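You operate a simulated robot arm through the tools that you are given. There is no shell and no other tool. Be economical: measure what you need, move in short steps, check, and stop when the job is done.

You run a simulated robot arm. Do the job below in one go: nothing can be reset, and whatever is moved stays where it is left.

Task
Sorter 5 says AIR LOW: drain its air filter, set 6 bar and reset it.
Fine: red valve shut for draining, open again before you set; yellow knob shut; the screen ends on READY.

Only the result counts: the job must be done as asked and must still hold three seconds after the hand-in. Knocking over, shifting, dropping, spilling or breaking anything else fails it.

Robot
A 7-joint arm with a two-finger gripper, on a carriage that runs on a rail from [1203, -2] to [-1177, 2] (x, y) and turns from -3.491 to 2.321 rad about z. Base frame: it is fixed where the carriage stands at the start and does not move with it; the origin is on the floor, on the carriage's upright axis, x ahead of it, y to its left, z up. Units: mm, rad, N and s.
Its first joint turns from -2.601 to 2.601 rad. Places, roughly: air filter five [1000, -500, 1000]; red valve lever five [800, -400, 1000]; red valve lever six [4100, -500, 1000]; sorter five batch knob [400, -1100, 1300]; sorter five clear button [400, -900, 1200]; sorter five main switch [400, -1300, 1400]; sorter five purge button [400, -1000, 1200]; sorter five recipe knob [400, -1100, 1400]; sorter five reset button [400, -800, 1200]; sorter five start button [400, -700, 1200]; sorter six reset button [3700, -800, 1200]. Payload 2.45 kg.
The tool frame sits at the grasp point between the pads (the TCP): z along the fingers, y along the line on which they close. The tips reach 26 mm beyond it. Largest opening 96 mm; the body of the gripper starts 69 mm behind the TCP.
Orientation is that of the tool frame in the base frame, as a unit quaternion [w, x, y, z]. With the fingers straight down and closing along the base's y, the tool's x points along the base's -x, its y along +y and its z along -z.

Tools
- The arm moves only by the tool apply_moves. Its argument "steps" is a list of rows, each an object of numbers (a shift or turn left out is 0, a gripper value left out holds the last): "dx", "dy", "dz": the shift along the tool's x, y, z in cm; "ax", "ay", "az": the turn, a rotation vector about the tool's x, y, z in rad; "grip": the opening, from 0 (shut) to 1 (fully open). In form: [{"dx": .., "dy": .., "dz": .., "ax": .., "ay": .., "az": .., "grip": ..}, ...]. A call has 1 to 20 rows; each row shifts and turns the commanded pose from where the row before left it, along the tool's axes as they then stand. Each row takes 0.2 s and may step no farther than 50 mm and 0.15 rad from the row before; otherwise, or with a gripper value out of range, the whole call is refused. Where a pose cannot be reached the arm comes as near as it can. A force on the tool above 50 N (or 10 N above the force at the start of the call, whichever is more), or a blocked arm, ends the call early, and 0.2 s more pass. The fingers move at their own pace and stop on an object; they squeeze with about 43 N. The grip force told is the motor's: it shows also when the fingers shut on nothing. Time passes only in rows, and 0.2 s behind the last, so rows that do not move let the fingers close. The reply holds the time, the measured pose of the TCP, the force on the tool along the base axes, the opening and the grip force, in the units named above and with some noise, with the torque about the TCP (base axes, N m) and any sound that the robot's microphone picked up, and new pictures: "show" is both (left out), scene, wrist or none.
- Cameras (640 x 400 px; columns grow to the right, rows downward): "scene" is now at [1.9, 96.5, 1661.9]; the picture's right is [-0.84, -0.54, 0.00], its down [-0.31, 0.48, -0.82] and it looks along [0.44, -0.69, -0.57] (base axes); focal length 266 px, centre (320, 200). "wrist" rides on the gripper at [82, 3, -98] in the tool frame; the picture's right is [-0.04, 1.00, 0.00], its down [-0.73, -0.03, -0.68] and it looks along [-0.68, -0.03, 0.73] (tool axes); focal length 256 px, centre (320, 200). There is no depth. A picture from a camera that has moved, and an enlarged one, comes with that camera's place and axes in the base frame and with its lens.
- slide_trunk(by): slides the trunk up (or, below 0, down) by that many mm; the arm and the scene camera ride with it, the base frame stays. It gives what a move gives, with no picture.
- drive_base(legs): drives the robot by 1 to 6 legs, each [ahead, left, turn to the left] in mm, mm and rad, along the robot's own axes; the way and the turn of a leg run together, so that a leg with both is an arc; at most 1500 mm and 3.142 rad a leg. The arm and the cameras ride along, it lands a little off, and it stops where it bumps. It keeps to its track: a leg is cut to what the track allows. It gives what a move gives, and a new picture of the scene camera.
- aim_head(pan, tilt): turns the head with the scene camera to pan (to the left, within 2.705 rad either way) and tilt (down, from -0.506 to 1.204), counted from straight ahead of the robot. It gives what a move gives, and a new picture of the scene camera.
- enlarge(camera, box): a new picture of the part [left, top, right, bottom] of that camera's present view, enlarged. It takes no simulated time.
- close_job(): hands the job in; it is judged then, once.

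Go step by step. Nothing tells you exact positions but the pictures and the camera data: compare them with the known pose of the tool, close in by small moves and look again before you grip or let go. The budget is 120 turns and 260 pictures, counting those below and the enlarged ones. Unless the task says otherwise, let go and move clear before handing in, and close with one line.

The tools are called as name(argument=value, ...) on one line, values as JSON. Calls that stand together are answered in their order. apply_moves: Moves the arm, as the interface text tells. Its arguments: {"type":"object","properties":{"steps":{"type":"array","items":{"type":"object","properties":{"dx":{"type":"number"},"dy":{"type":"number"},"dz":{"type":"number"},"ax":{"type":"number"},"ay":{"type":"number"},"az":{"type":"number"},"grip":{"type":"number"}}}},"show":{"type":"string","enum":["both","scene","wrist","none"]}},"required":["steps"]} The other tools are called the same way: slide_trunk (by) slides the trunk up or down; drive_base (legs) drives the base; aim_head (pan, tilt) turns the head that bears the scene camera; enlarge (camera, box) takes an enlarged picture of a part of a camera's view; close_job () hands the job in.

At the start:

```text
clock: 0.0
ee_pos: [496.0, -435.7, 999.4]
ee_rot: [0.0, 0.0, 1.0, 0.0]
wrist_force: [-0.3, 0.4, -0.4]
ft_torque: [0.04, -0.02, -0.02]
gripper_width: 96.1
gripper_force: 0.1
trunk travel left (down, up): [-650.0, 60.0]
robot x, y, heading: [0.5, -0.6, 0.007]
head pan, tilt: [-0.997, 0.611]
```

scene: 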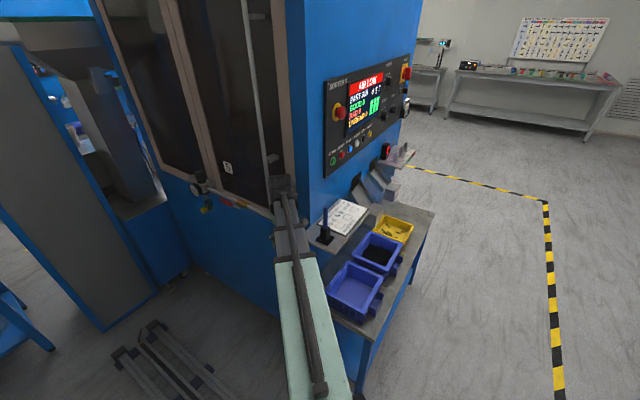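
wrist: 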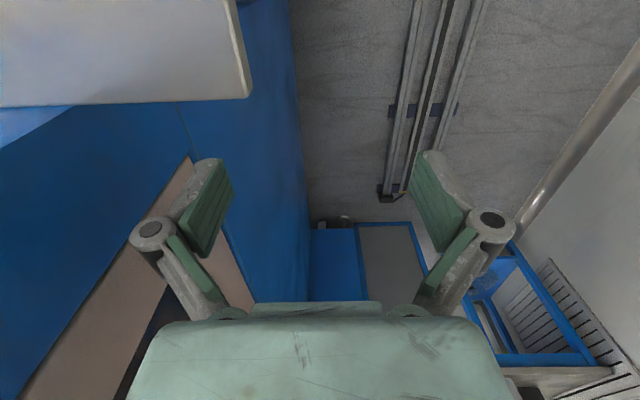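

I see the sorter panel ahead with a red AIR LOW banner, and the air filter is to the left behind the arm. I'll enlarge both areas first.

enlarge(camera="scene", box=[315, 50, 425, 185])

enlarge(camera="scene", box=[170, 140, 300, 230])

```text
2.96 times, centred on (370, 118) of scene
camera zoom: at [1.9, 96.5, 1661.9], right [-0.84, -0.54, 0.0], down [-0.31, 0.48, -0.82], along [0.44, -0.69, -0.57], focal length 787 px, centre (172, 444)
```

zoom: 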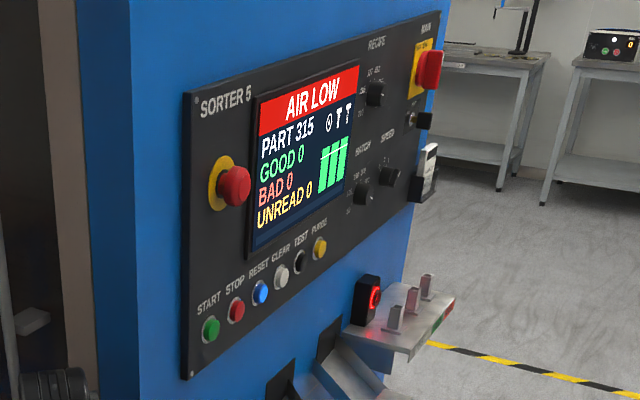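

```text
4.44 times, centred on (235, 185) of scene
camera zoom: at [1.9, 96.5, 1661.9], right [-0.84, -0.54, 0.0], down [-0.31, 0.48, -0.82], along [0.44, -0.69, -0.57], focal length 1181 px, centre (698, 267)
```

zoom: 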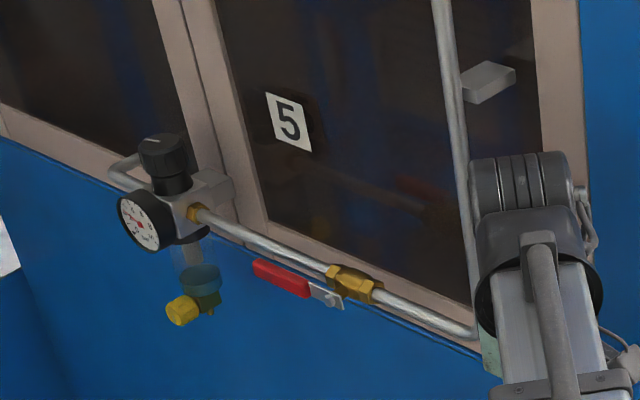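

The panel faces -x and the regulator hangs on the +y face of the machine. I'll pull the arm in clear of it, then look from a second viewpoint.

apply_moves(steps=[{"dx": -1.5, "dy": 4.5}, {"dx": -1.5, "dy": 4.5}, {"dx": -1.5, "dy": 4.5}, {"dx": -1.5, "dy": 4.5}, {"dx": -1.5, "dy": 4.5}, {"dx": -1.5, "dy": 4.5}, {"dx": -1.5, "dy": 4.5}], show="scene")

enlarge(camera="scene", box=[180, 140, 300, 215])

```text
clock: 1.6
ee_pos: [601.9, -119.4, 1000.1]
ee_rot: [0.0, 0.001, 1.0, 0.0]
wrist_force: [-0.2, -0.4, 0.1]
ft_torque: [0.0, 0.02, 0.02]
gripper_width: 96.0
gripper_force: 0.1
trunk travel left (down, up): [-650.0, 60.0]
robot x, y, heading: [0.6, -1.5, 0.003]
head pan, tilt: [-0.997, 0.611]
camera scene: at [1.9, 96.4, 1661.9], right [-0.84, -0.54, 0.0], down [-0.31, 0.48, -0.82], along [0.44, -0.69, -0.57], focal length 266 px, centre (320, 200)
```

scene: 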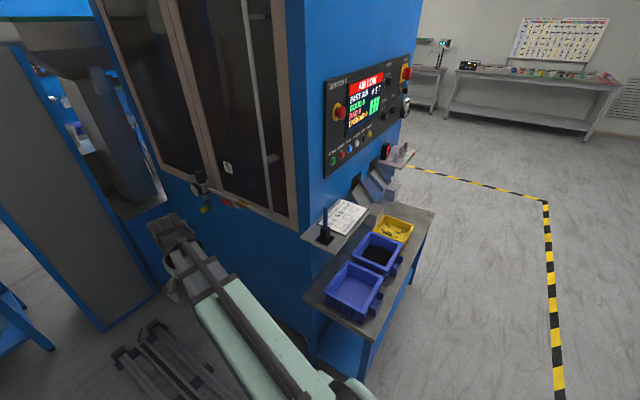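

```text
5.33 times, centred on (240, 178) of scene
camera zoom: at [1.9, 96.4, 1661.9], right [-0.84, -0.54, 0.0], down [-0.31, 0.48, -0.82], along [0.44, -0.69, -0.57], focal length 1417 px, centre (747, 320)
```

zoom: 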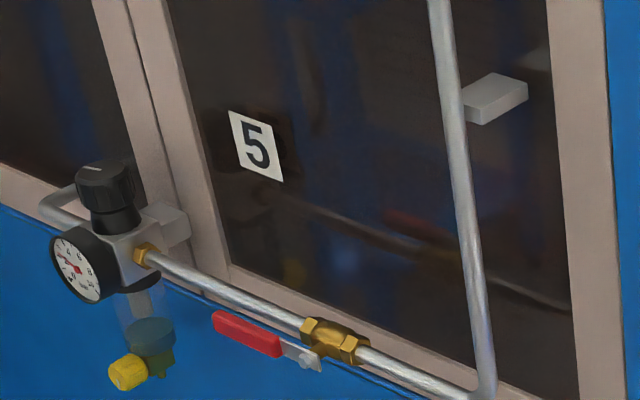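

Gauge and yellow knob face +y, and the lever lies along the pipe. I'll drive ahead along the rail to see it from a second viewpoint.

drive_base(legs=[[400, 0, 0]])

enlarge(camera="scene", box=[160, 100, 360, 225])

```text
clock: 4.1
ee_pos: [996.9, -124.9, 999.3]
ee_rot: [0.0, 0.003, 1.0, 0.0]
wrist_force: [-0.2, 1.0, -0.2]
ft_torque: [0.03, -0.01, -0.02]
gripper_width: 96.2
gripper_force: 0.0
trunk travel left (down, up): [-650.0, 60.0]
robot x, y, heading: [396.4, -1.6, -0.006]
head pan, tilt: [-0.997, 0.611]
camera scene: at [399.0, 95.6, 1661.9], right [-0.84, -0.54, 0.0], down [-0.31, 0.48, -0.82], along [0.44, -0.69, -0.57], focal length 266 px, centre (320, 200)
```

scene: 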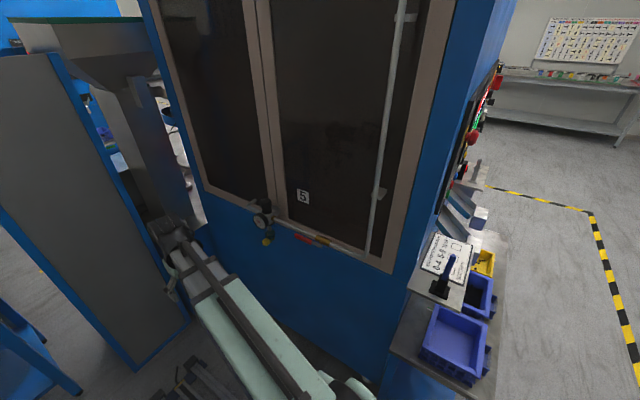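

```text
3.20 times, centred on (260, 162) of scene
camera zoom: at [399.0, 95.6, 1661.9], right [-0.84, -0.54, 0.0], down [-0.31, 0.48, -0.82], along [0.44, -0.69, -0.57], focal length 850 px, centre (512, 320)
```

zoom: 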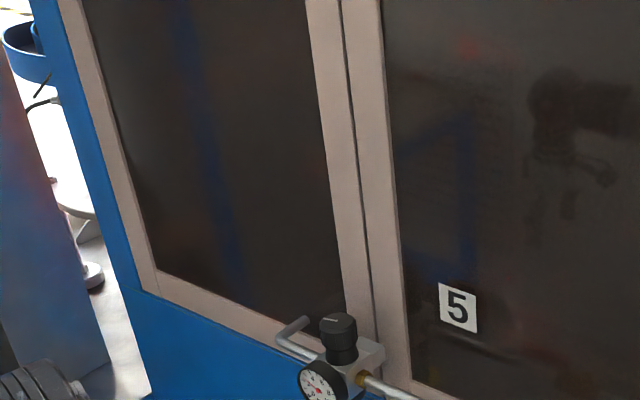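

enlarge(camera="scene", box=[235, 185, 345, 254])

enlarge(camera="scene", box=[240, 190, 288, 250])

```text
5.80 times, centred on (290, 220) of scene
camera zoom: at [399.0, 95.6, 1661.9], right [-0.84, -0.54, 0.0], down [-0.31, 0.48, -0.82], along [0.44, -0.69, -0.57], focal length 1540 px, centre (494, 87)
```

zoom: 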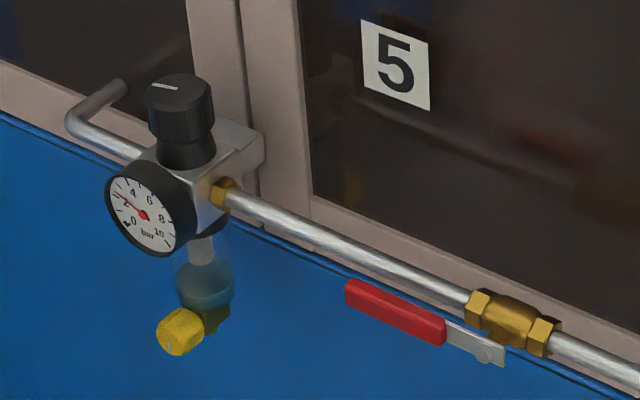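

```text
6.67 times, centred on (264, 220) of scene
camera zoom: at [399.0, 95.6, 1661.9], right [-0.84, -0.54, 0.0], down [-0.31, 0.48, -0.82], along [0.44, -0.69, -0.57], focal length 1771 px, centre (693, 67)
```

zoom: 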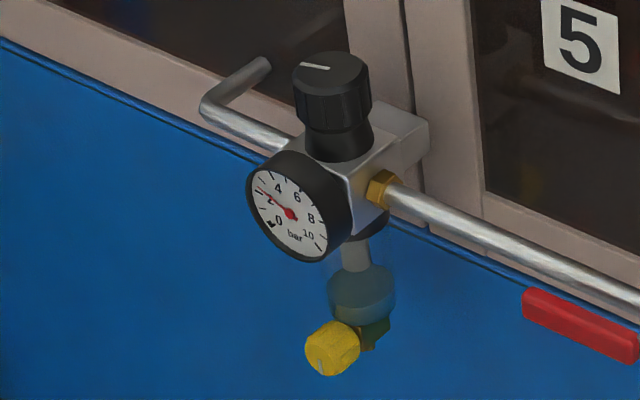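

Triangulation gives: regulator knob top ≈(993,-467,1101), yellow knob face ≈(990,-428,921), lever pivot ≈(746,-441,1027) with its red end at ≈(840,-431,1033). I'll back up a bit, then turn the tool to point at -y.

drive_base(legs=[[-170, 0, 0]])

apply_moves(steps=[{"ax": 0.15}, {"ax": 0.15}, {"ax": 0.15}, {"ax": 0.15}, {"ax": 0.15}, {"ax": 0.15}, {"ax": 0.15}, {"ax": 0.15}, {"ax": 0.15}, {"ax": 0.15}, {"ax": 0.0708}])

```text
clock: 5.5
ee_pos: [826.9, -125.3, 1000.0]
ee_rot: [0.0, 0.004, 1.0, 0.0]
wrist_force: [-0.3, 1.3, -0.4]
ft_torque: [0.02, 0.01, 0.0]
gripper_width: 96.1
gripper_force: 0.0
trunk travel left (down, up): [-650.0, 60.0]
robot x, y, heading: [230.3, -2.1, -0.005]
head pan, tilt: [-0.997, 0.611]
camera scene: at [229.8, 96.0, 1661.9], right [-0.84, -0.54, 0.0], down [-0.31, 0.48, -0.82], along [0.44, -0.69, -0.57], focal length 266 px, centre (320, 200)
```

scene: 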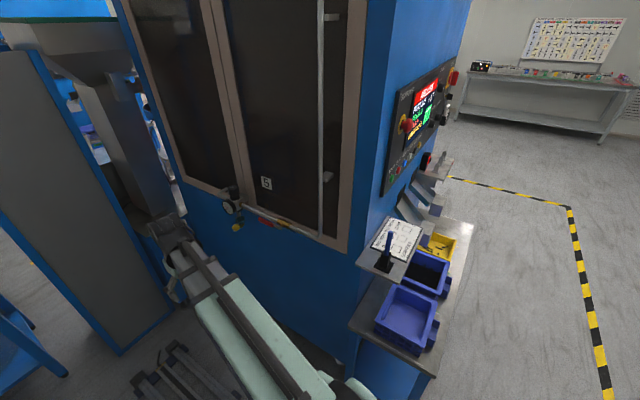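

```text
clock: 7.9
ee_pos: [827.6, -125.2, 999.6]
ee_rot: [0.003, -0.004, -0.707, 0.708]
wrist_force: [0.3, -0.8, -0.5]
ft_torque: [-0.03, 0.03, -0.01]
gripper_width: 96.2
gripper_force: 0.1
trunk travel left (down, up): [-650.0, 60.0]
robot x, y, heading: [230.6, 1.4, -0.006]
head pan, tilt: [-0.997, 0.611]
camera scene: at [230.1, 96.0, 1661.9], right [-0.84, -0.54, 0.0], down [-0.31, 0.48, -0.82], along [0.44, -0.69, -0.57], focal length 266 px, centre (320, 200)
camera wrist: at [748.3, -27.0, 996.7], right [0.04, 0.0, -1.0], down [0.74, 0.67, 0.03], along [0.67, -0.74, 0.03], focal length 256 px, centre (320, 200)
```

scene: 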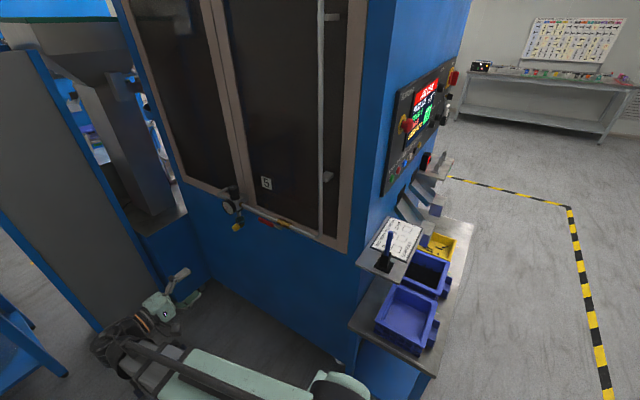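
wrist: 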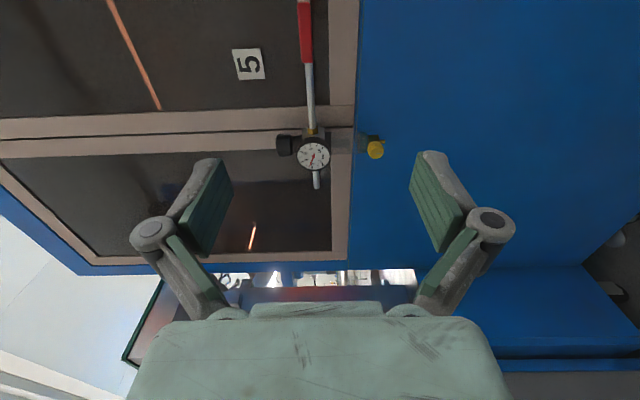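

The tool now points at the wall and the wrist view shows the lever, gauge and yellow knob. I'll move in closer above the lever with the fingers shut, and look again.

apply_moves(steps=[{"dz": 4.1, "dy": -1.6, "dx": 0.2, "grip": 0}, {"dz": 4.1, "dy": -1.6, "dx": 0.2}, {"dz": 4.1, "dy": -1.6, "dx": 0.2}, {"dz": 4.1, "dy": -1.6, "dx": 0.2}, {"dz": 2.5, "dy": -1.6, "dx": 0.2}])

enlarge(camera="scene", box=[205, 160, 325, 260])

```text
clock: 9.1
ee_pos: [816.1, -315.8, 1079.9]
ee_rot: [-0.003, 0.003, 0.707, -0.707]
wrist_force: [0.8, 0.3, 0.0]
ft_torque: [-0.05, 0.02, 0.02]
gripper_width: 0.0
gripper_force: 28.2
trunk travel left (down, up): [-650.0, 60.0]
robot x, y, heading: [227.5, -3.5, -0.01]
head pan, tilt: [-0.997, 0.611]
camera scene: at [230.0, 95.9, 1661.9], right [-0.84, -0.54, 0.0], down [-0.31, 0.48, -0.82], along [0.44, -0.69, -0.57], focal length 266 px, centre (320, 200)
camera wrist: at [736.3, -215.9, 1077.1], right [0.04, 0.0, -1.0], down [0.74, 0.67, 0.03], along [0.67, -0.74, 0.03], focal length 256 px, centre (320, 200)
```

scene: 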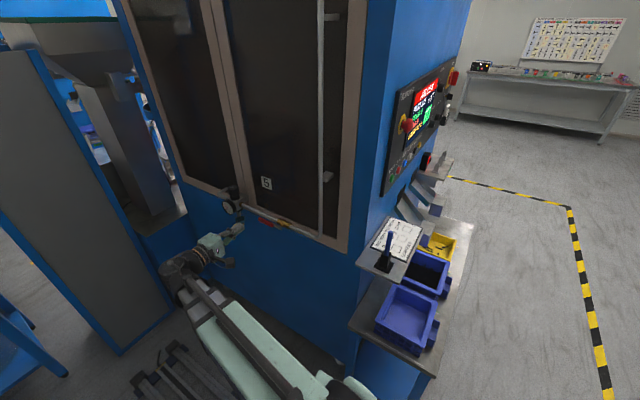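
wrist: 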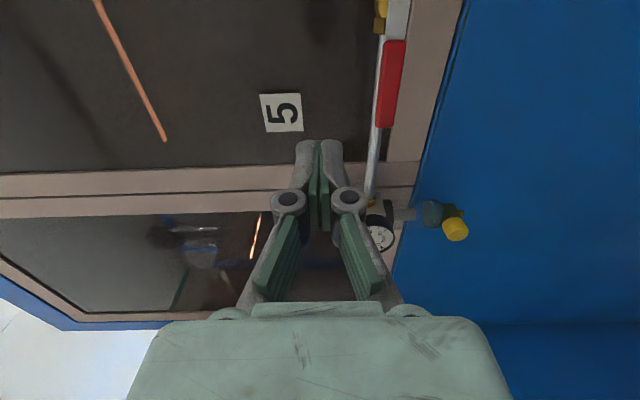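

```text
4.00 times, centred on (265, 210) of scene
camera zoom: at [230.0, 95.9, 1661.9], right [-0.84, -0.54, 0.0], down [-0.31, 0.48, -0.82], along [0.44, -0.69, -0.57], focal length 1063 px, centre (540, 160)
```

zoom: 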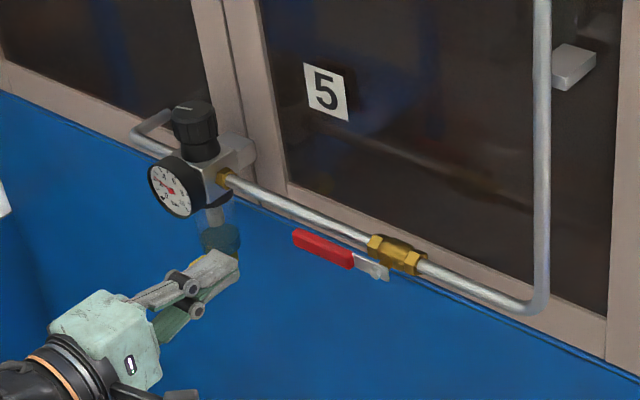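

Lever position is confirmed (red part x≈779–846, z≈1025). I'll go in above it and start pushing it down.

apply_moves(steps=[{"dz": 4.0}, {"dz": 4.0}, {"dz": 3.2}, {"dy": 1.7}, {"dy": 1.6}, {"dx": -0.2, "dy": 1.5}, {"dx": 0.1, "dy": 1.6}, {"dx": 0.3, "dy": 1.5}])

enlarge(camera="scene", box=[205, 160, 325, 260])

```text
clock: 10.9
ee_pos: [814.3, -426.5, 1000.3]
ee_rot: [0.003, -0.003, -0.707, 0.707]
wrist_force: [-0.1, -0.4, 0.8]
ft_torque: [-0.02, -0.01, -0.01]
gripper_width: 0.0
gripper_force: 28.2
trunk travel left (down, up): [-650.0, 60.0]
robot x, y, heading: [227.0, -0.5, -0.006]
head pan, tilt: [-0.997, 0.611]
camera scene: at [230.1, 96.0, 1661.9], right [-0.84, -0.54, 0.0], down [-0.31, 0.48, -0.82], along [0.44, -0.69, -0.57], focal length 266 px, centre (320, 200)
camera wrist: at [734.6, -328.1, 997.0], right [0.04, 0.0, -1.0], down [0.74, 0.67, 0.03], along [0.67, -0.74, 0.03], focal length 256 px, centre (320, 200)
```

scene: 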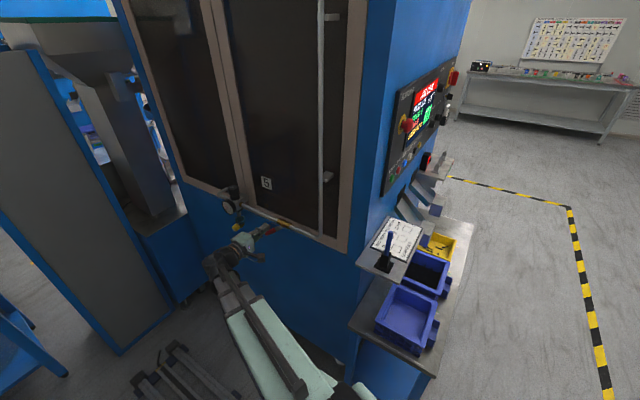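
wrist: 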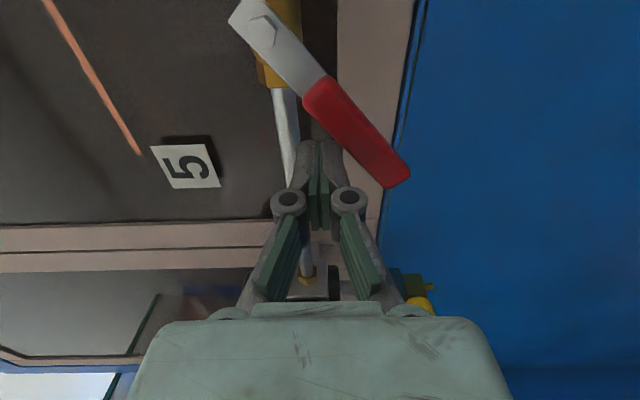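

```text
4.00 times, centred on (265, 210) of scene
camera zoom: at [230.1, 96.0, 1661.9], right [-0.84, -0.54, 0.0], down [-0.31, 0.48, -0.82], along [0.44, -0.69, -0.57], focal length 1063 px, centre (540, 160)
```

zoom: 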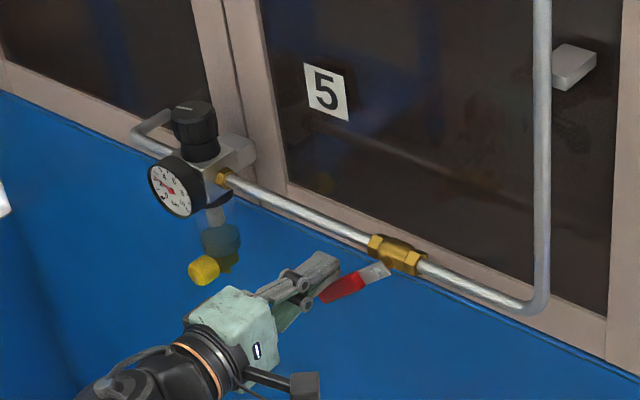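

The lever turns downward freely. Continuing the arc to its stop.

apply_moves(steps=[{"dx": 0.7, "dy": 1.2}, {"dx": 0.9, "dy": 1.2}, {"dx": 1.2, "dy": 1.0}, {"dx": 1.2, "dy": 0.7}, {"dx": 0.9, "dy": 0.3}, {"dx": 0.6}, {"dx": 0.4}])

enlarge(camera="scene", box=[205, 160, 325, 260])

```text
clock: 12.3
ee_pos: [772.0, -424.9, 958.1]
ee_rot: [-0.004, 0.006, -0.706, 0.708]
wrist_force: [7.3, -1.2, -0.3]
ft_torque: [0.08, -0.02, 0.09]
gripper_width: 6.1
gripper_force: 28.4
trunk travel left (down, up): [-650.0, 60.0]
robot x, y, heading: [227.6, -3.2, -0.004]
head pan, tilt: [-0.997, 0.611]
stopped in row 6: the force on the tool passed its limit at 55 N (the readings are from after the stop); the commanded pose is now the measured one
camera scene: at [231.5, 95.7, 1661.7], right [-0.84, -0.54, 0.0], down [-0.31, 0.48, -0.82], along [0.44, -0.69, -0.57], focal length 266 px, centre (320, 200)
camera wrist: at [690.4, -328.9, 954.0], right [0.04, 0.0, -1.0], down [0.72, 0.69, 0.02], along [0.69, -0.72, 0.03], focal length 256 px, centre (320, 200)
```

scene: 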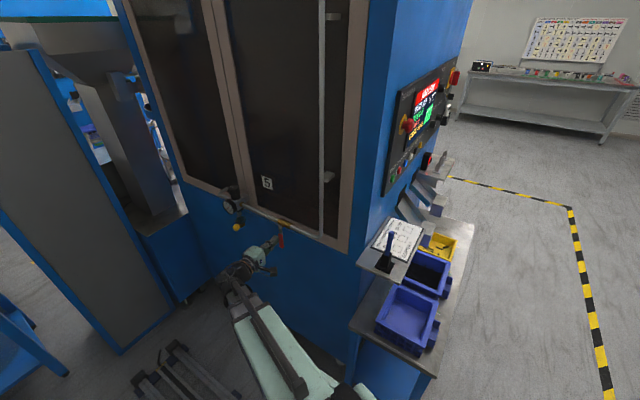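
wrist: 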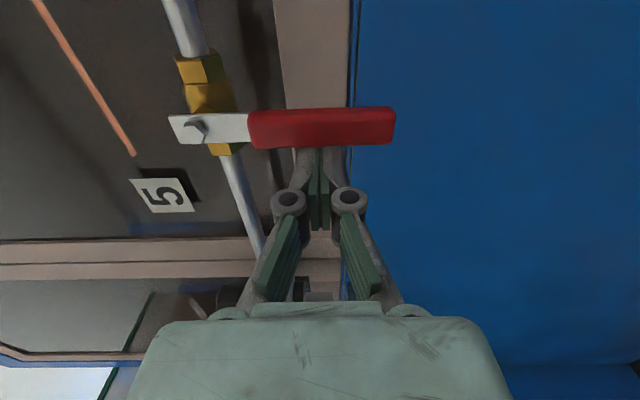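

```text
4.00 times, centred on (265, 210) of scene
camera zoom: at [231.5, 95.7, 1661.7], right [-0.84, -0.54, 0.0], down [-0.31, 0.48, -0.82], along [0.44, -0.69, -0.57], focal length 1063 px, centre (540, 160)
```

zoom: 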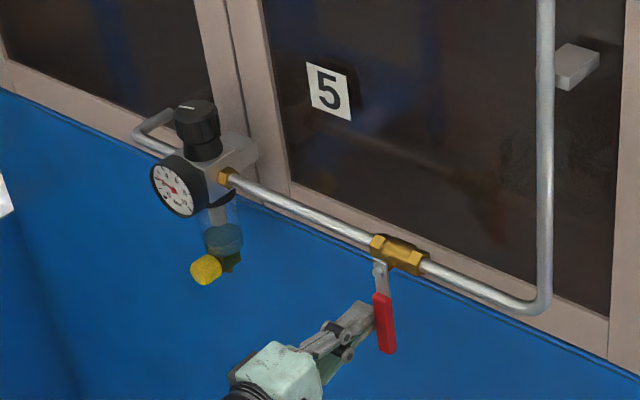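

The lever is vertical against its stop, so the valve is shut. Backing off and moving to stand in front of the yellow knob.

apply_moves(steps=[{"dx": -0.6, "dz": -3}, {"dz": -4}, {"dz": -3}, {"dx": -4.3, "dy": 0.7, "grip": 0.55}, {"dx": -4.3, "dy": 0.7}, {"dx": -4.3, "dy": 0.7}, {"dx": -4.3, "dy": 0.7}, {"dx": -4.3, "dy": 0.7}, {}])

enlarge(camera="wrist", box=[220, 0, 420, 125])

enlarge(camera="scene", box=[205, 160, 325, 260])

```text
clock: 14.3
ee_pos: [988.9, -323.2, 922.6]
ee_rot: [-0.003, 0.005, -0.705, 0.709]
wrist_force: [-0.2, 0.0, -0.2]
ft_torque: [0.0, -0.01, 0.0]
gripper_width: 53.1
gripper_force: 0.0
trunk travel left (down, up): [-650.0, 60.0]
robot x, y, heading: [227.9, -1.7, -0.005]
head pan, tilt: [-0.997, 0.611]
camera scene: at [230.8, 96.0, 1661.9], right [-0.84, -0.54, 0.0], down [-0.31, 0.48, -0.82], along [0.44, -0.69, -0.57], focal length 266 px, centre (320, 200)
camera wrist: at [906.6, -226.6, 919.1], right [0.04, 0.0, -1.0], down [0.73, 0.69, 0.02], along [0.69, -0.73, 0.03], focal length 256 px, centre (320, 200)
```

scene: 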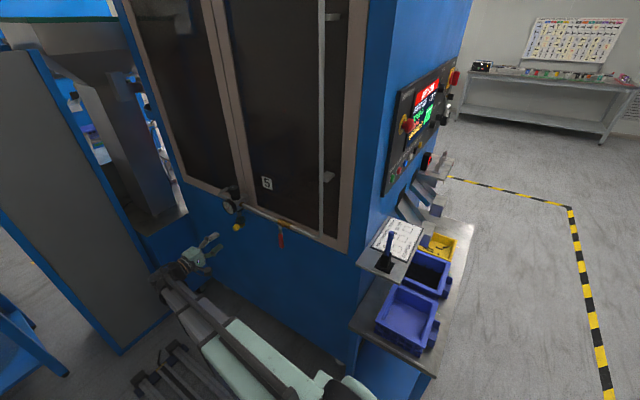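
wrist: 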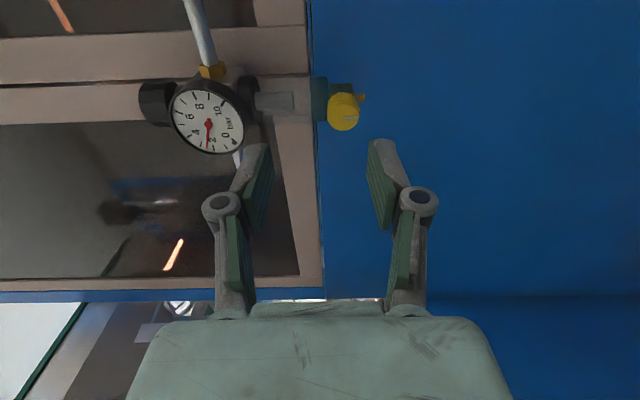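

```text
3.20 times, centred on (320, 62) of wrist
camera zoom: at [906.6, -226.6, 919.1], right [0.04, 0.0, -1.0], down [0.73, 0.69, 0.02], along [0.69, -0.73, 0.03], focal length 819 px, centre (320, 640)
```

zoom: 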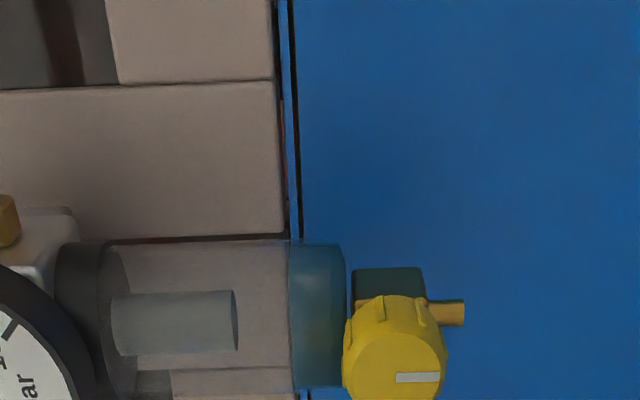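

```text
4.00 times, centred on (265, 210) of scene
camera zoom: at [230.8, 96.0, 1661.9], right [-0.84, -0.54, 0.0], down [-0.31, 0.48, -0.82], along [0.44, -0.69, -0.57], focal length 1063 px, centre (540, 160)
```

zoom: 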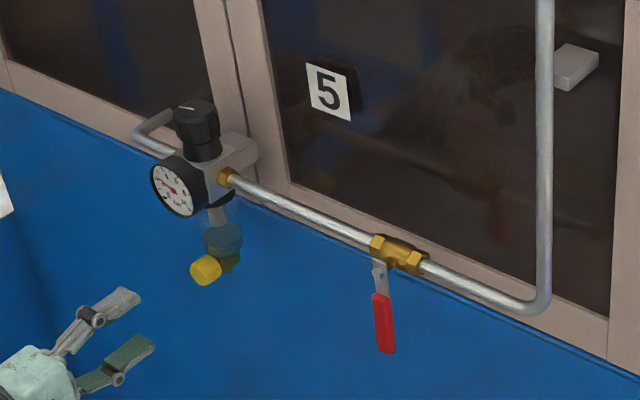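

The yellow knob appears at about (995,-428,904), a little below the tool axis. I'll shift down, move nearer and look again.

apply_moves(steps=[{"dx": -0.6, "dy": 1.8}, {"dz": 3.5}])

enlarge(camera="scene", box=[205, 190, 265, 240])

```text
clock: 14.9
ee_pos: [996.1, -360.6, 906.3]
ee_rot: [-0.003, 0.006, -0.705, 0.709]
wrist_force: [0.7, -0.8, -0.2]
ft_torque: [0.05, -0.01, -0.01]
gripper_width: 52.8
gripper_force: 0.2
trunk travel left (down, up): [-650.0, 60.0]
robot x, y, heading: [227.9, -1.0, -0.002]
head pan, tilt: [-0.997, 0.611]
camera scene: at [230.8, 96.5, 1661.9], right [-0.84, -0.54, 0.0], down [-0.31, 0.48, -0.82], along [0.44, -0.69, -0.57], focal length 266 px, centre (320, 200)
camera wrist: at [913.9, -262.7, 902.5], right [0.04, 0.0, -1.0], down [0.73, 0.69, 0.02], along [0.69, -0.73, 0.03], focal length 256 px, centre (320, 200)
```

scene: 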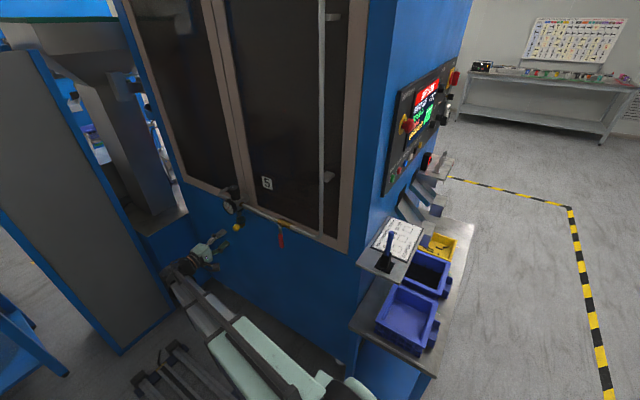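
wrist: 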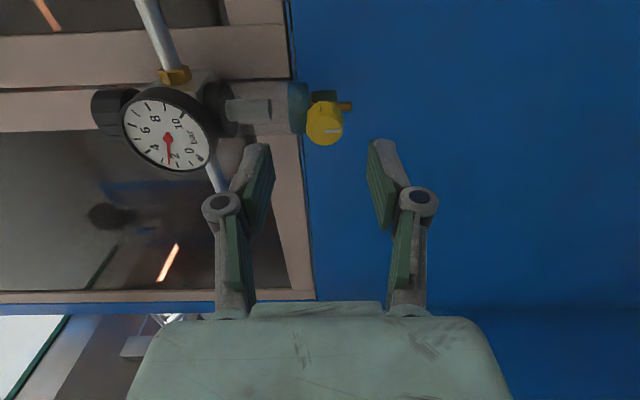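

```text
8.00 times, centred on (235, 215) of scene
camera zoom: at [230.8, 96.5, 1661.9], right [-0.84, -0.54, 0.0], down [-0.31, 0.48, -0.82], along [0.44, -0.69, -0.57], focal length 2125 px, centre (1000, 80)
```

zoom: 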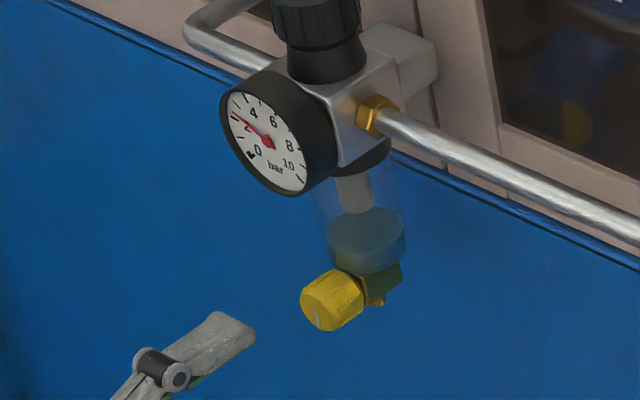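

Knob is nearly on the tool axis (about 3 mm low). I'll move in with a force watch and check before closing.

apply_moves(steps=[{"dy": 0.35, "dz": 2.5}, {"dz": 2.0}])

enlarge(camera="scene", box=[205, 190, 265, 240])

enlarge(camera="wrist", box=[220, 50, 420, 175])

```text
clock: 15.5
ee_pos: [996.2, -404.4, 901.9]
ee_rot: [-0.003, 0.005, -0.705, 0.709]
wrist_force: [0.0, 0.3, -0.5]
ft_torque: [-0.03, 0.0, -0.01]
gripper_width: 52.9
gripper_force: 0.0
trunk travel left (down, up): [-650.0, 60.0]
robot x, y, heading: [224.6, 0.4, -0.008]
head pan, tilt: [-0.997, 0.611]
camera scene: at [230.7, 95.9, 1661.9], right [-0.84, -0.54, 0.0], down [-0.31, 0.48, -0.82], along [0.44, -0.69, -0.57], focal length 266 px, centre (320, 200)
camera wrist: at [913.9, -308.1, 898.3], right [0.04, 0.0, -1.0], down [0.73, 0.69, 0.02], along [0.69, -0.73, 0.03], focal length 256 px, centre (320, 200)
```

scene: 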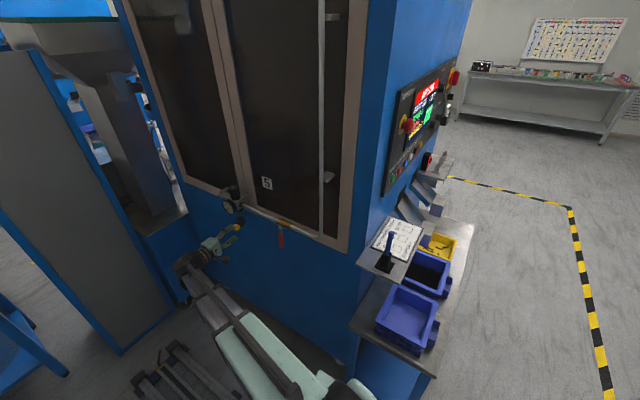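
wrist: 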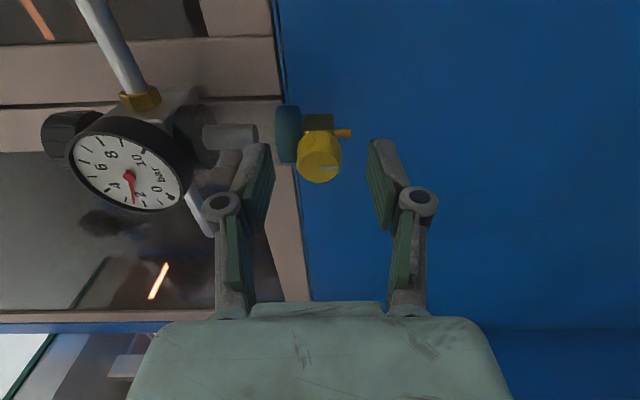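

```text
8.00 times, centred on (235, 215) of scene
camera zoom: at [230.7, 95.9, 1661.9], right [-0.84, -0.54, 0.0], down [-0.31, 0.48, -0.82], along [0.44, -0.69, -0.57], focal length 2125 px, centre (1000, 80)
```

zoom: 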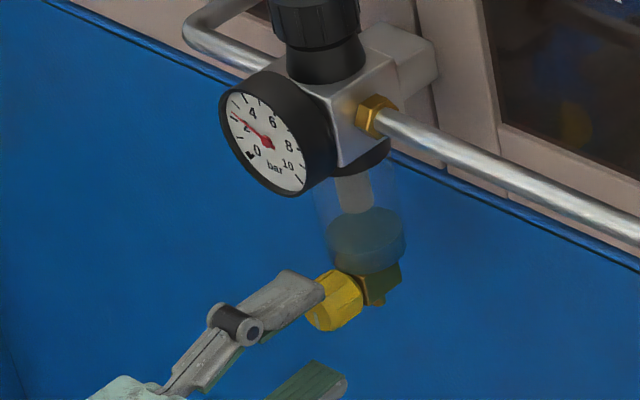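

```text
3.20 times, centred on (320, 112) of wrist
camera zoom: at [913.9, -308.1, 898.3], right [0.04, 0.0, -1.0], down [0.73, 0.69, 0.02], along [0.69, -0.73, 0.03], focal length 819 px, centre (320, 480)
```

zoom: 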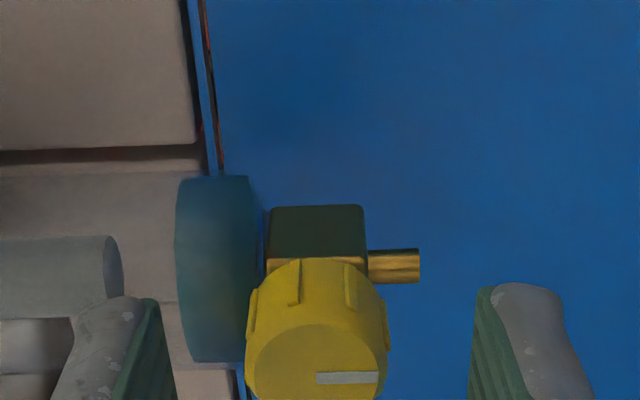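

The knob is centred between the fingers and its face is about 18 mm ahead of the TCP. I'll advance 1 cm and close gently.

apply_moves(steps=[{"dz": 1.0}, {"grip": 0.2}, {"grip": 0.2}, {"grip": 0.2}])

enlarge(camera="wrist", box=[220, 50, 420, 175])

```text
clock: 16.5
ee_pos: [995.6, -414.5, 903.6]
ee_rot: [-0.004, 0.005, -0.705, 0.709]
wrist_force: [4.0, -0.7, 8.5]
ft_torque: [-0.14, -0.07, 0.02]
gripper_width: 27.0
gripper_force: 45.3
trunk travel left (down, up): [-650.0, 60.0]
robot x, y, heading: [226.8, -3.9, -0.007]
head pan, tilt: [-0.997, 0.611]
camera scene: at [230.1, 96.4, 1662.0], right [-0.84, -0.54, 0.0], down [-0.31, 0.48, -0.82], along [0.44, -0.69, -0.57], focal length 266 px, centre (320, 200)
camera wrist: at [914.1, -317.3, 899.3], right [0.04, -0.01, -1.0], down [0.73, 0.69, 0.02], along [0.69, -0.73, 0.03], focal length 256 px, centre (320, 200)
```

scene: 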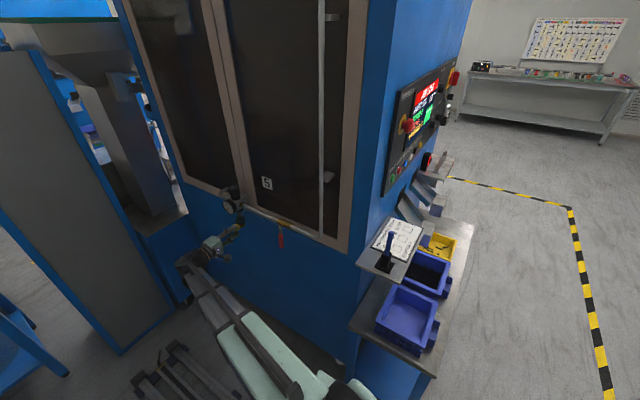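
wrist: 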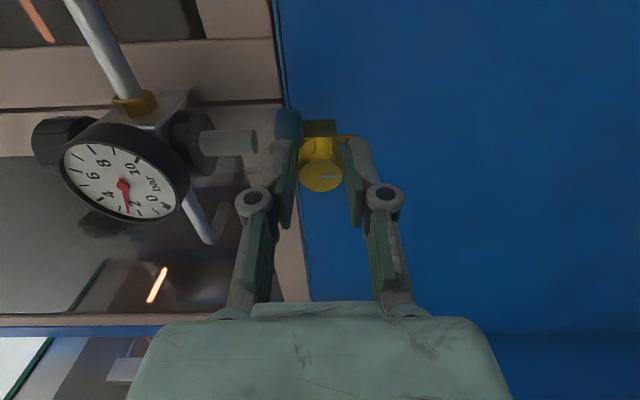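

```text
3.20 times, centred on (320, 112) of wrist
camera zoom: at [914.1, -317.3, 899.3], right [0.04, -0.01, -1.0], down [0.73, 0.69, 0.02], along [0.69, -0.73, 0.03], focal length 819 px, centre (320, 480)
```

zoom: 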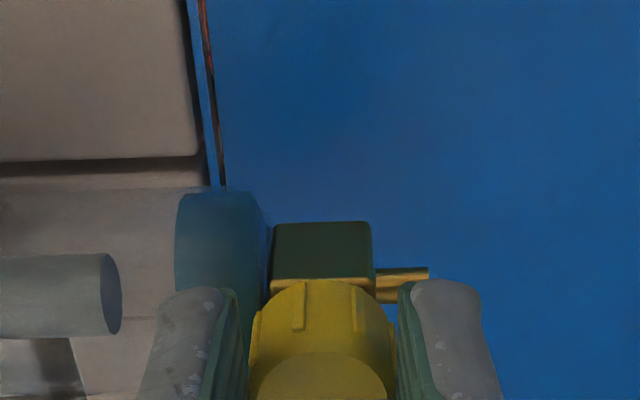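

Gripped at 27 mm. Turning counter-clockwise (as seen from the front) to open the drain.

apply_moves(steps=[{"az": -0.12}, {"az": -0.12}, {"az": -0.12}, {"az": -0.12}, {"az": -0.12}, {"az": -0.12}])

enlarge(camera="wrist", box=[220, 50, 420, 175])

```text
clock: 17.7
ee_pos: [997.5, -413.9, 908.1]
ee_rot: [0.189, 0.195, -0.671, 0.69]
wrist_force: [-3.4, 1.9, 10.7]
ft_torque: [-0.21, -0.05, -0.1]
gripper_width: 27.0
gripper_force: 44.8
trunk travel left (down, up): [-650.0, 60.0]
robot x, y, heading: [226.5, -1.9, -0.009]
head pan, tilt: [-0.997, 0.611]
stopped in row 5: the force on the tool passed its limit at 52 N (the readings are from after the stop); the commanded pose is now the measured one
camera scene: at [229.1, 96.9, 1661.3], right [-0.84, -0.54, 0.0], down [-0.31, 0.48, -0.82], along [0.44, -0.69, -0.57], focal length 266 px, centre (320, 200)
camera wrist: at [925.6, -316.4, 945.7], right [-0.49, -0.03, -0.87], down [0.63, 0.68, -0.37], along [0.6, -0.73, -0.31], focal length 256 px, centre (320, 200)
```

scene: 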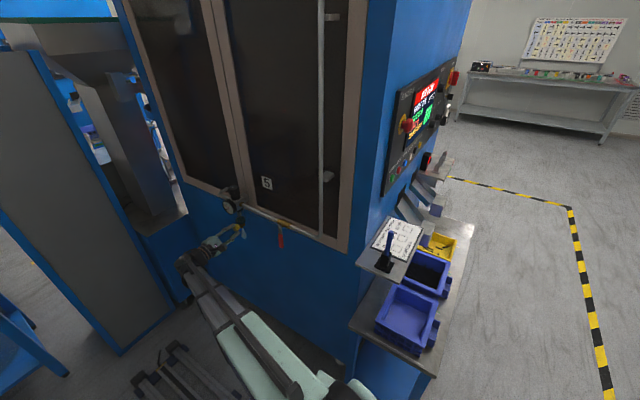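
wrist: 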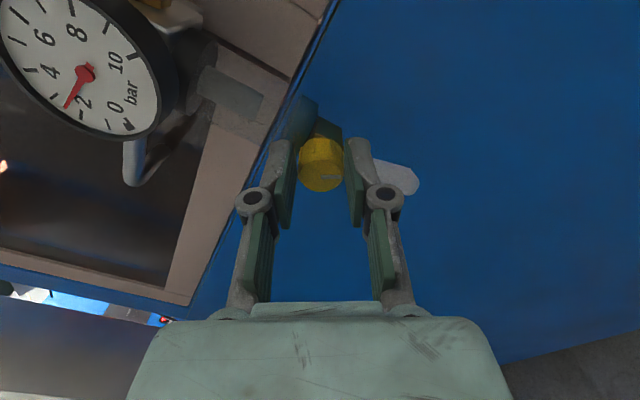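

```text
3.20 times, centred on (320, 112) of wrist
camera zoom: at [925.6, -316.4, 945.7], right [-0.49, -0.03, -0.87], down [0.63, 0.68, -0.37], along [0.6, -0.73, -0.31], focal length 819 px, centre (320, 480)
```

zoom: 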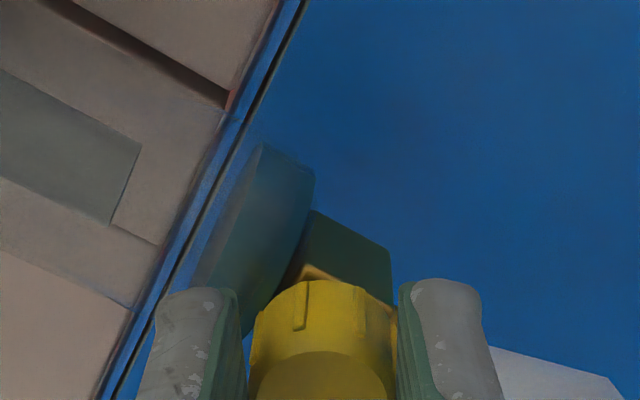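

The knob turned with the gripper by ~0.55 rad and something white shows at the outlet. Let me look closer, including the screen.

enlarge(camera="scene", box=[205, 180, 265, 260])

enlarge(camera="scene", box=[375, 60, 475, 200])

```text
5.00 times, centred on (235, 220) of scene
camera zoom: at [229.1, 96.9, 1661.3], right [-0.84, -0.54, 0.0], down [-0.31, 0.48, -0.82], along [0.44, -0.69, -0.57], focal length 1328 px, centre (745, 100)
```

zoom: 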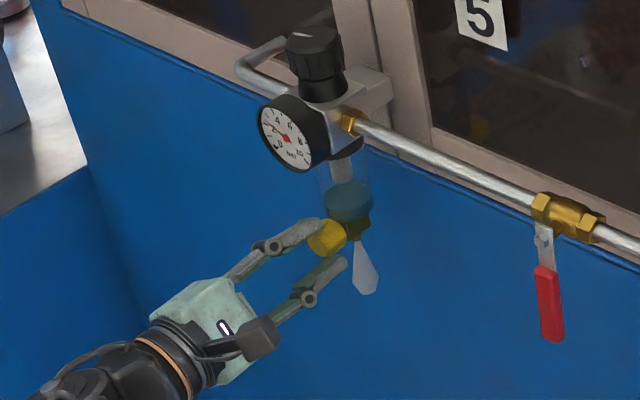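

```text
2.86 times, centred on (425, 130) of scene
camera zoom: at [229.1, 96.9, 1661.3], right [-0.84, -0.54, 0.0], down [-0.31, 0.48, -0.82], along [0.44, -0.69, -0.57], focal length 759 px, centre (20, 400)
```

zoom: 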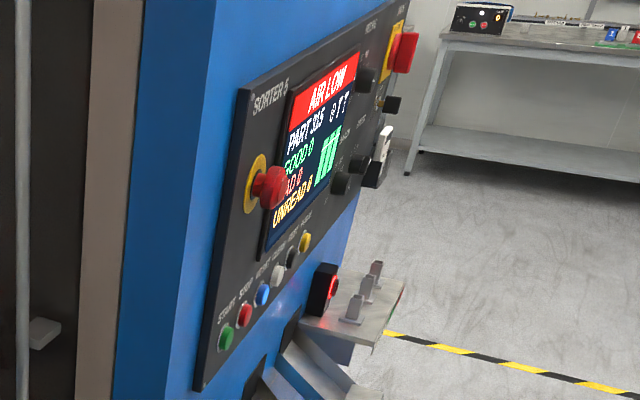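

It's draining (spray under the bowl). I'll hold and wait.

apply_moves(steps=[{}, {}, {}, {}, {}, {}, {}, {}, {}, {}, {}, {}, {}, {}, {}, {}, {}, {}, {}, {}], show="none")

enlarge(camera="scene", box=[205, 180, 265, 260])

enlarge(camera="wrist", box=[0, 0, 440, 275])

```text
clock: 21.9
ee_pos: [998.1, -414.3, 907.7]
ee_rot: [0.189, 0.195, -0.672, 0.689]
wrist_force: [-5.2, -1.9, 20.4]
ft_torque: [-0.46, -0.14, -0.22]
gripper_width: 27.1
gripper_force: 45.1
trunk travel left (down, up): [-650.0, 60.0]
robot x, y, heading: [228.5, -0.6, -0.007]
head pan, tilt: [-0.997, 0.611]
```

```text
5.00 times, centred on (235, 220) of scene
camera zoom: at [227.9, 97.0, 1661.9], right [-0.84, -0.54, 0.0], down [-0.31, 0.48, -0.82], along [0.44, -0.69, -0.57], focal length 1328 px, centre (745, 100)
```

zoom: 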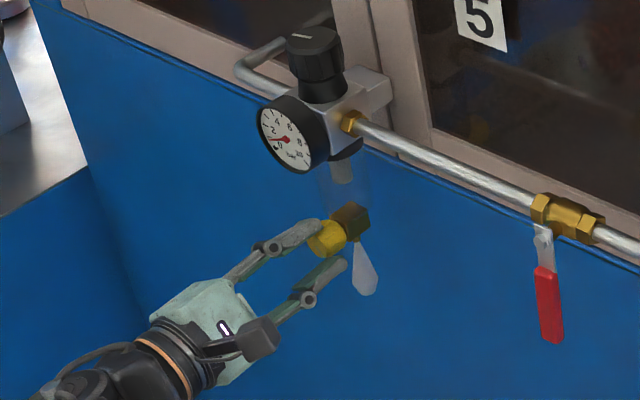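

```text
1.45 times, centred on (220, 138) of wrist
camera zoom: at [925.5, -316.5, 945.9], right [-0.49, -0.03, -0.87], down [0.63, 0.68, -0.37], along [0.6, -0.73, -0.32], focal length 372 px, centre (466, 291)
```

zoom: 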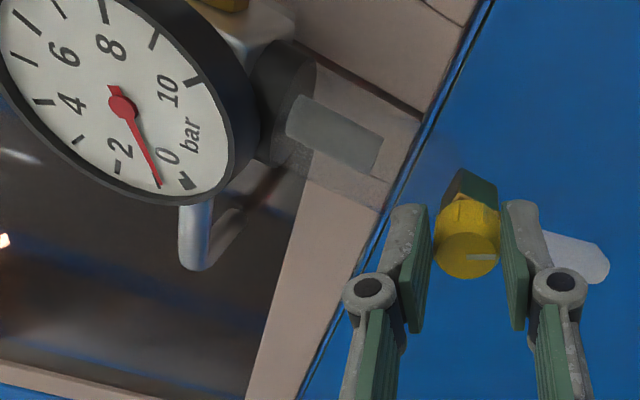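

The bowl is now empty and the gauge is near 0. I'll wait a little longer to be sure, then look.

apply_moves(steps=[{}, {}, {}, {}, {}, {}, {}, {}, {}, {}, {}, {}, {}, {}, {}], show="wrist")

enlarge(camera="scene", box=[205, 180, 265, 260])

```text
clock: 25.1
ee_pos: [997.9, -414.2, 907.2]
ee_rot: [0.188, 0.194, -0.672, 0.689]
wrist_force: [-5.0, -2.6, 19.9]
ft_torque: [-0.43, -0.14, -0.18]
gripper_width: 27.1
gripper_force: 45.3
trunk travel left (down, up): [-650.0, 60.0]
robot x, y, heading: [228.7, -1.7, -0.01]
head pan, tilt: [-0.997, 0.611]
camera wrist: at [925.5, -316.5, 945.9], right [-0.49, -0.03, -0.87], down [0.63, 0.68, -0.37], along [0.6, -0.73, -0.32], focal length 256 px, centre (320, 200)
```

wrist: 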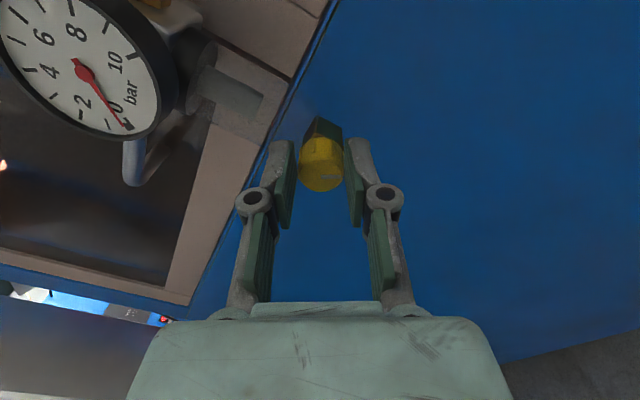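

```text
5.00 times, centred on (235, 220) of scene
camera zoom: at [228.0, 97.0, 1661.9], right [-0.84, -0.54, 0.0], down [-0.31, 0.48, -0.82], along [0.44, -0.69, -0.57], focal length 1328 px, centre (745, 100)
```

zoom: 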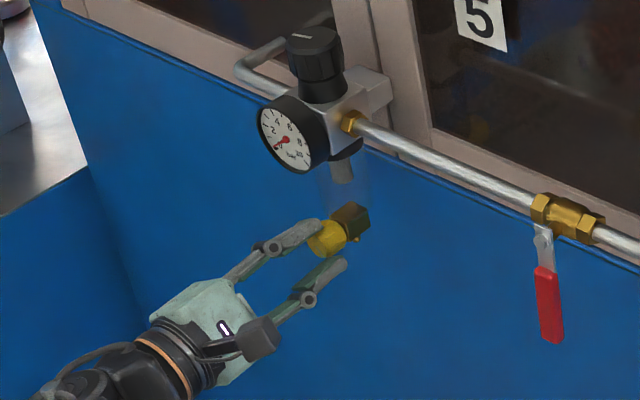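

Drained: no spray, gauge at 0. Now turning the yellow knob back shut.

apply_moves(steps=[{"az": 0.11, "dy": 0.07}, {"az": 0.11, "dy": 0.07}, {"az": 0.11, "dy": 0.07}, {"az": 0.11, "dy": 0.07}, {"az": 0.11, "dy": 0.07}, {"az": 0.06}, {"az": 0.06}], show="wrist")

enlarge(camera="wrist", box=[220, 75, 420, 200])

```text
clock: 26.7
ee_pos: [997.4, -414.3, 900.9]
ee_rot: [-0.05, -0.037, -0.7, 0.712]
wrist_force: [-6.3, 6.3, 1.8]
ft_torque: [0.01, 0.5, -0.32]
gripper_width: 27.2
gripper_force: 45.1
trunk travel left (down, up): [-650.0, 60.0]
robot x, y, heading: [228.1, -1.9, -0.003]
head pan, tilt: [-0.997, 0.611]
camera wrist: at [916.2, -317.9, 887.0], right [0.16, -0.01, -0.99], down [0.71, 0.69, 0.11], along [0.68, -0.72, 0.12], focal length 256 px, centre (320, 200)
```

wrist: 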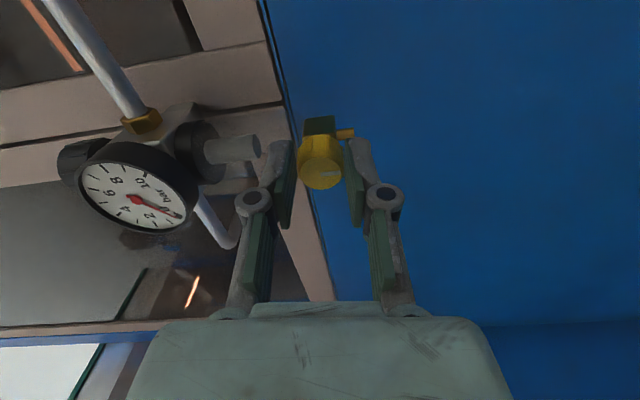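

```text
3.20 times, centred on (320, 138) of wrist
camera zoom: at [916.2, -317.9, 887.0], right [0.16, -0.01, -0.99], down [0.71, 0.69, 0.11], along [0.68, -0.72, 0.12], focal length 819 px, centre (320, 400)
```

zoom: 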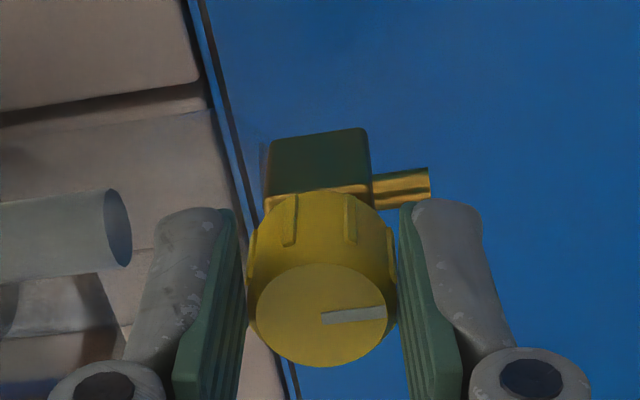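

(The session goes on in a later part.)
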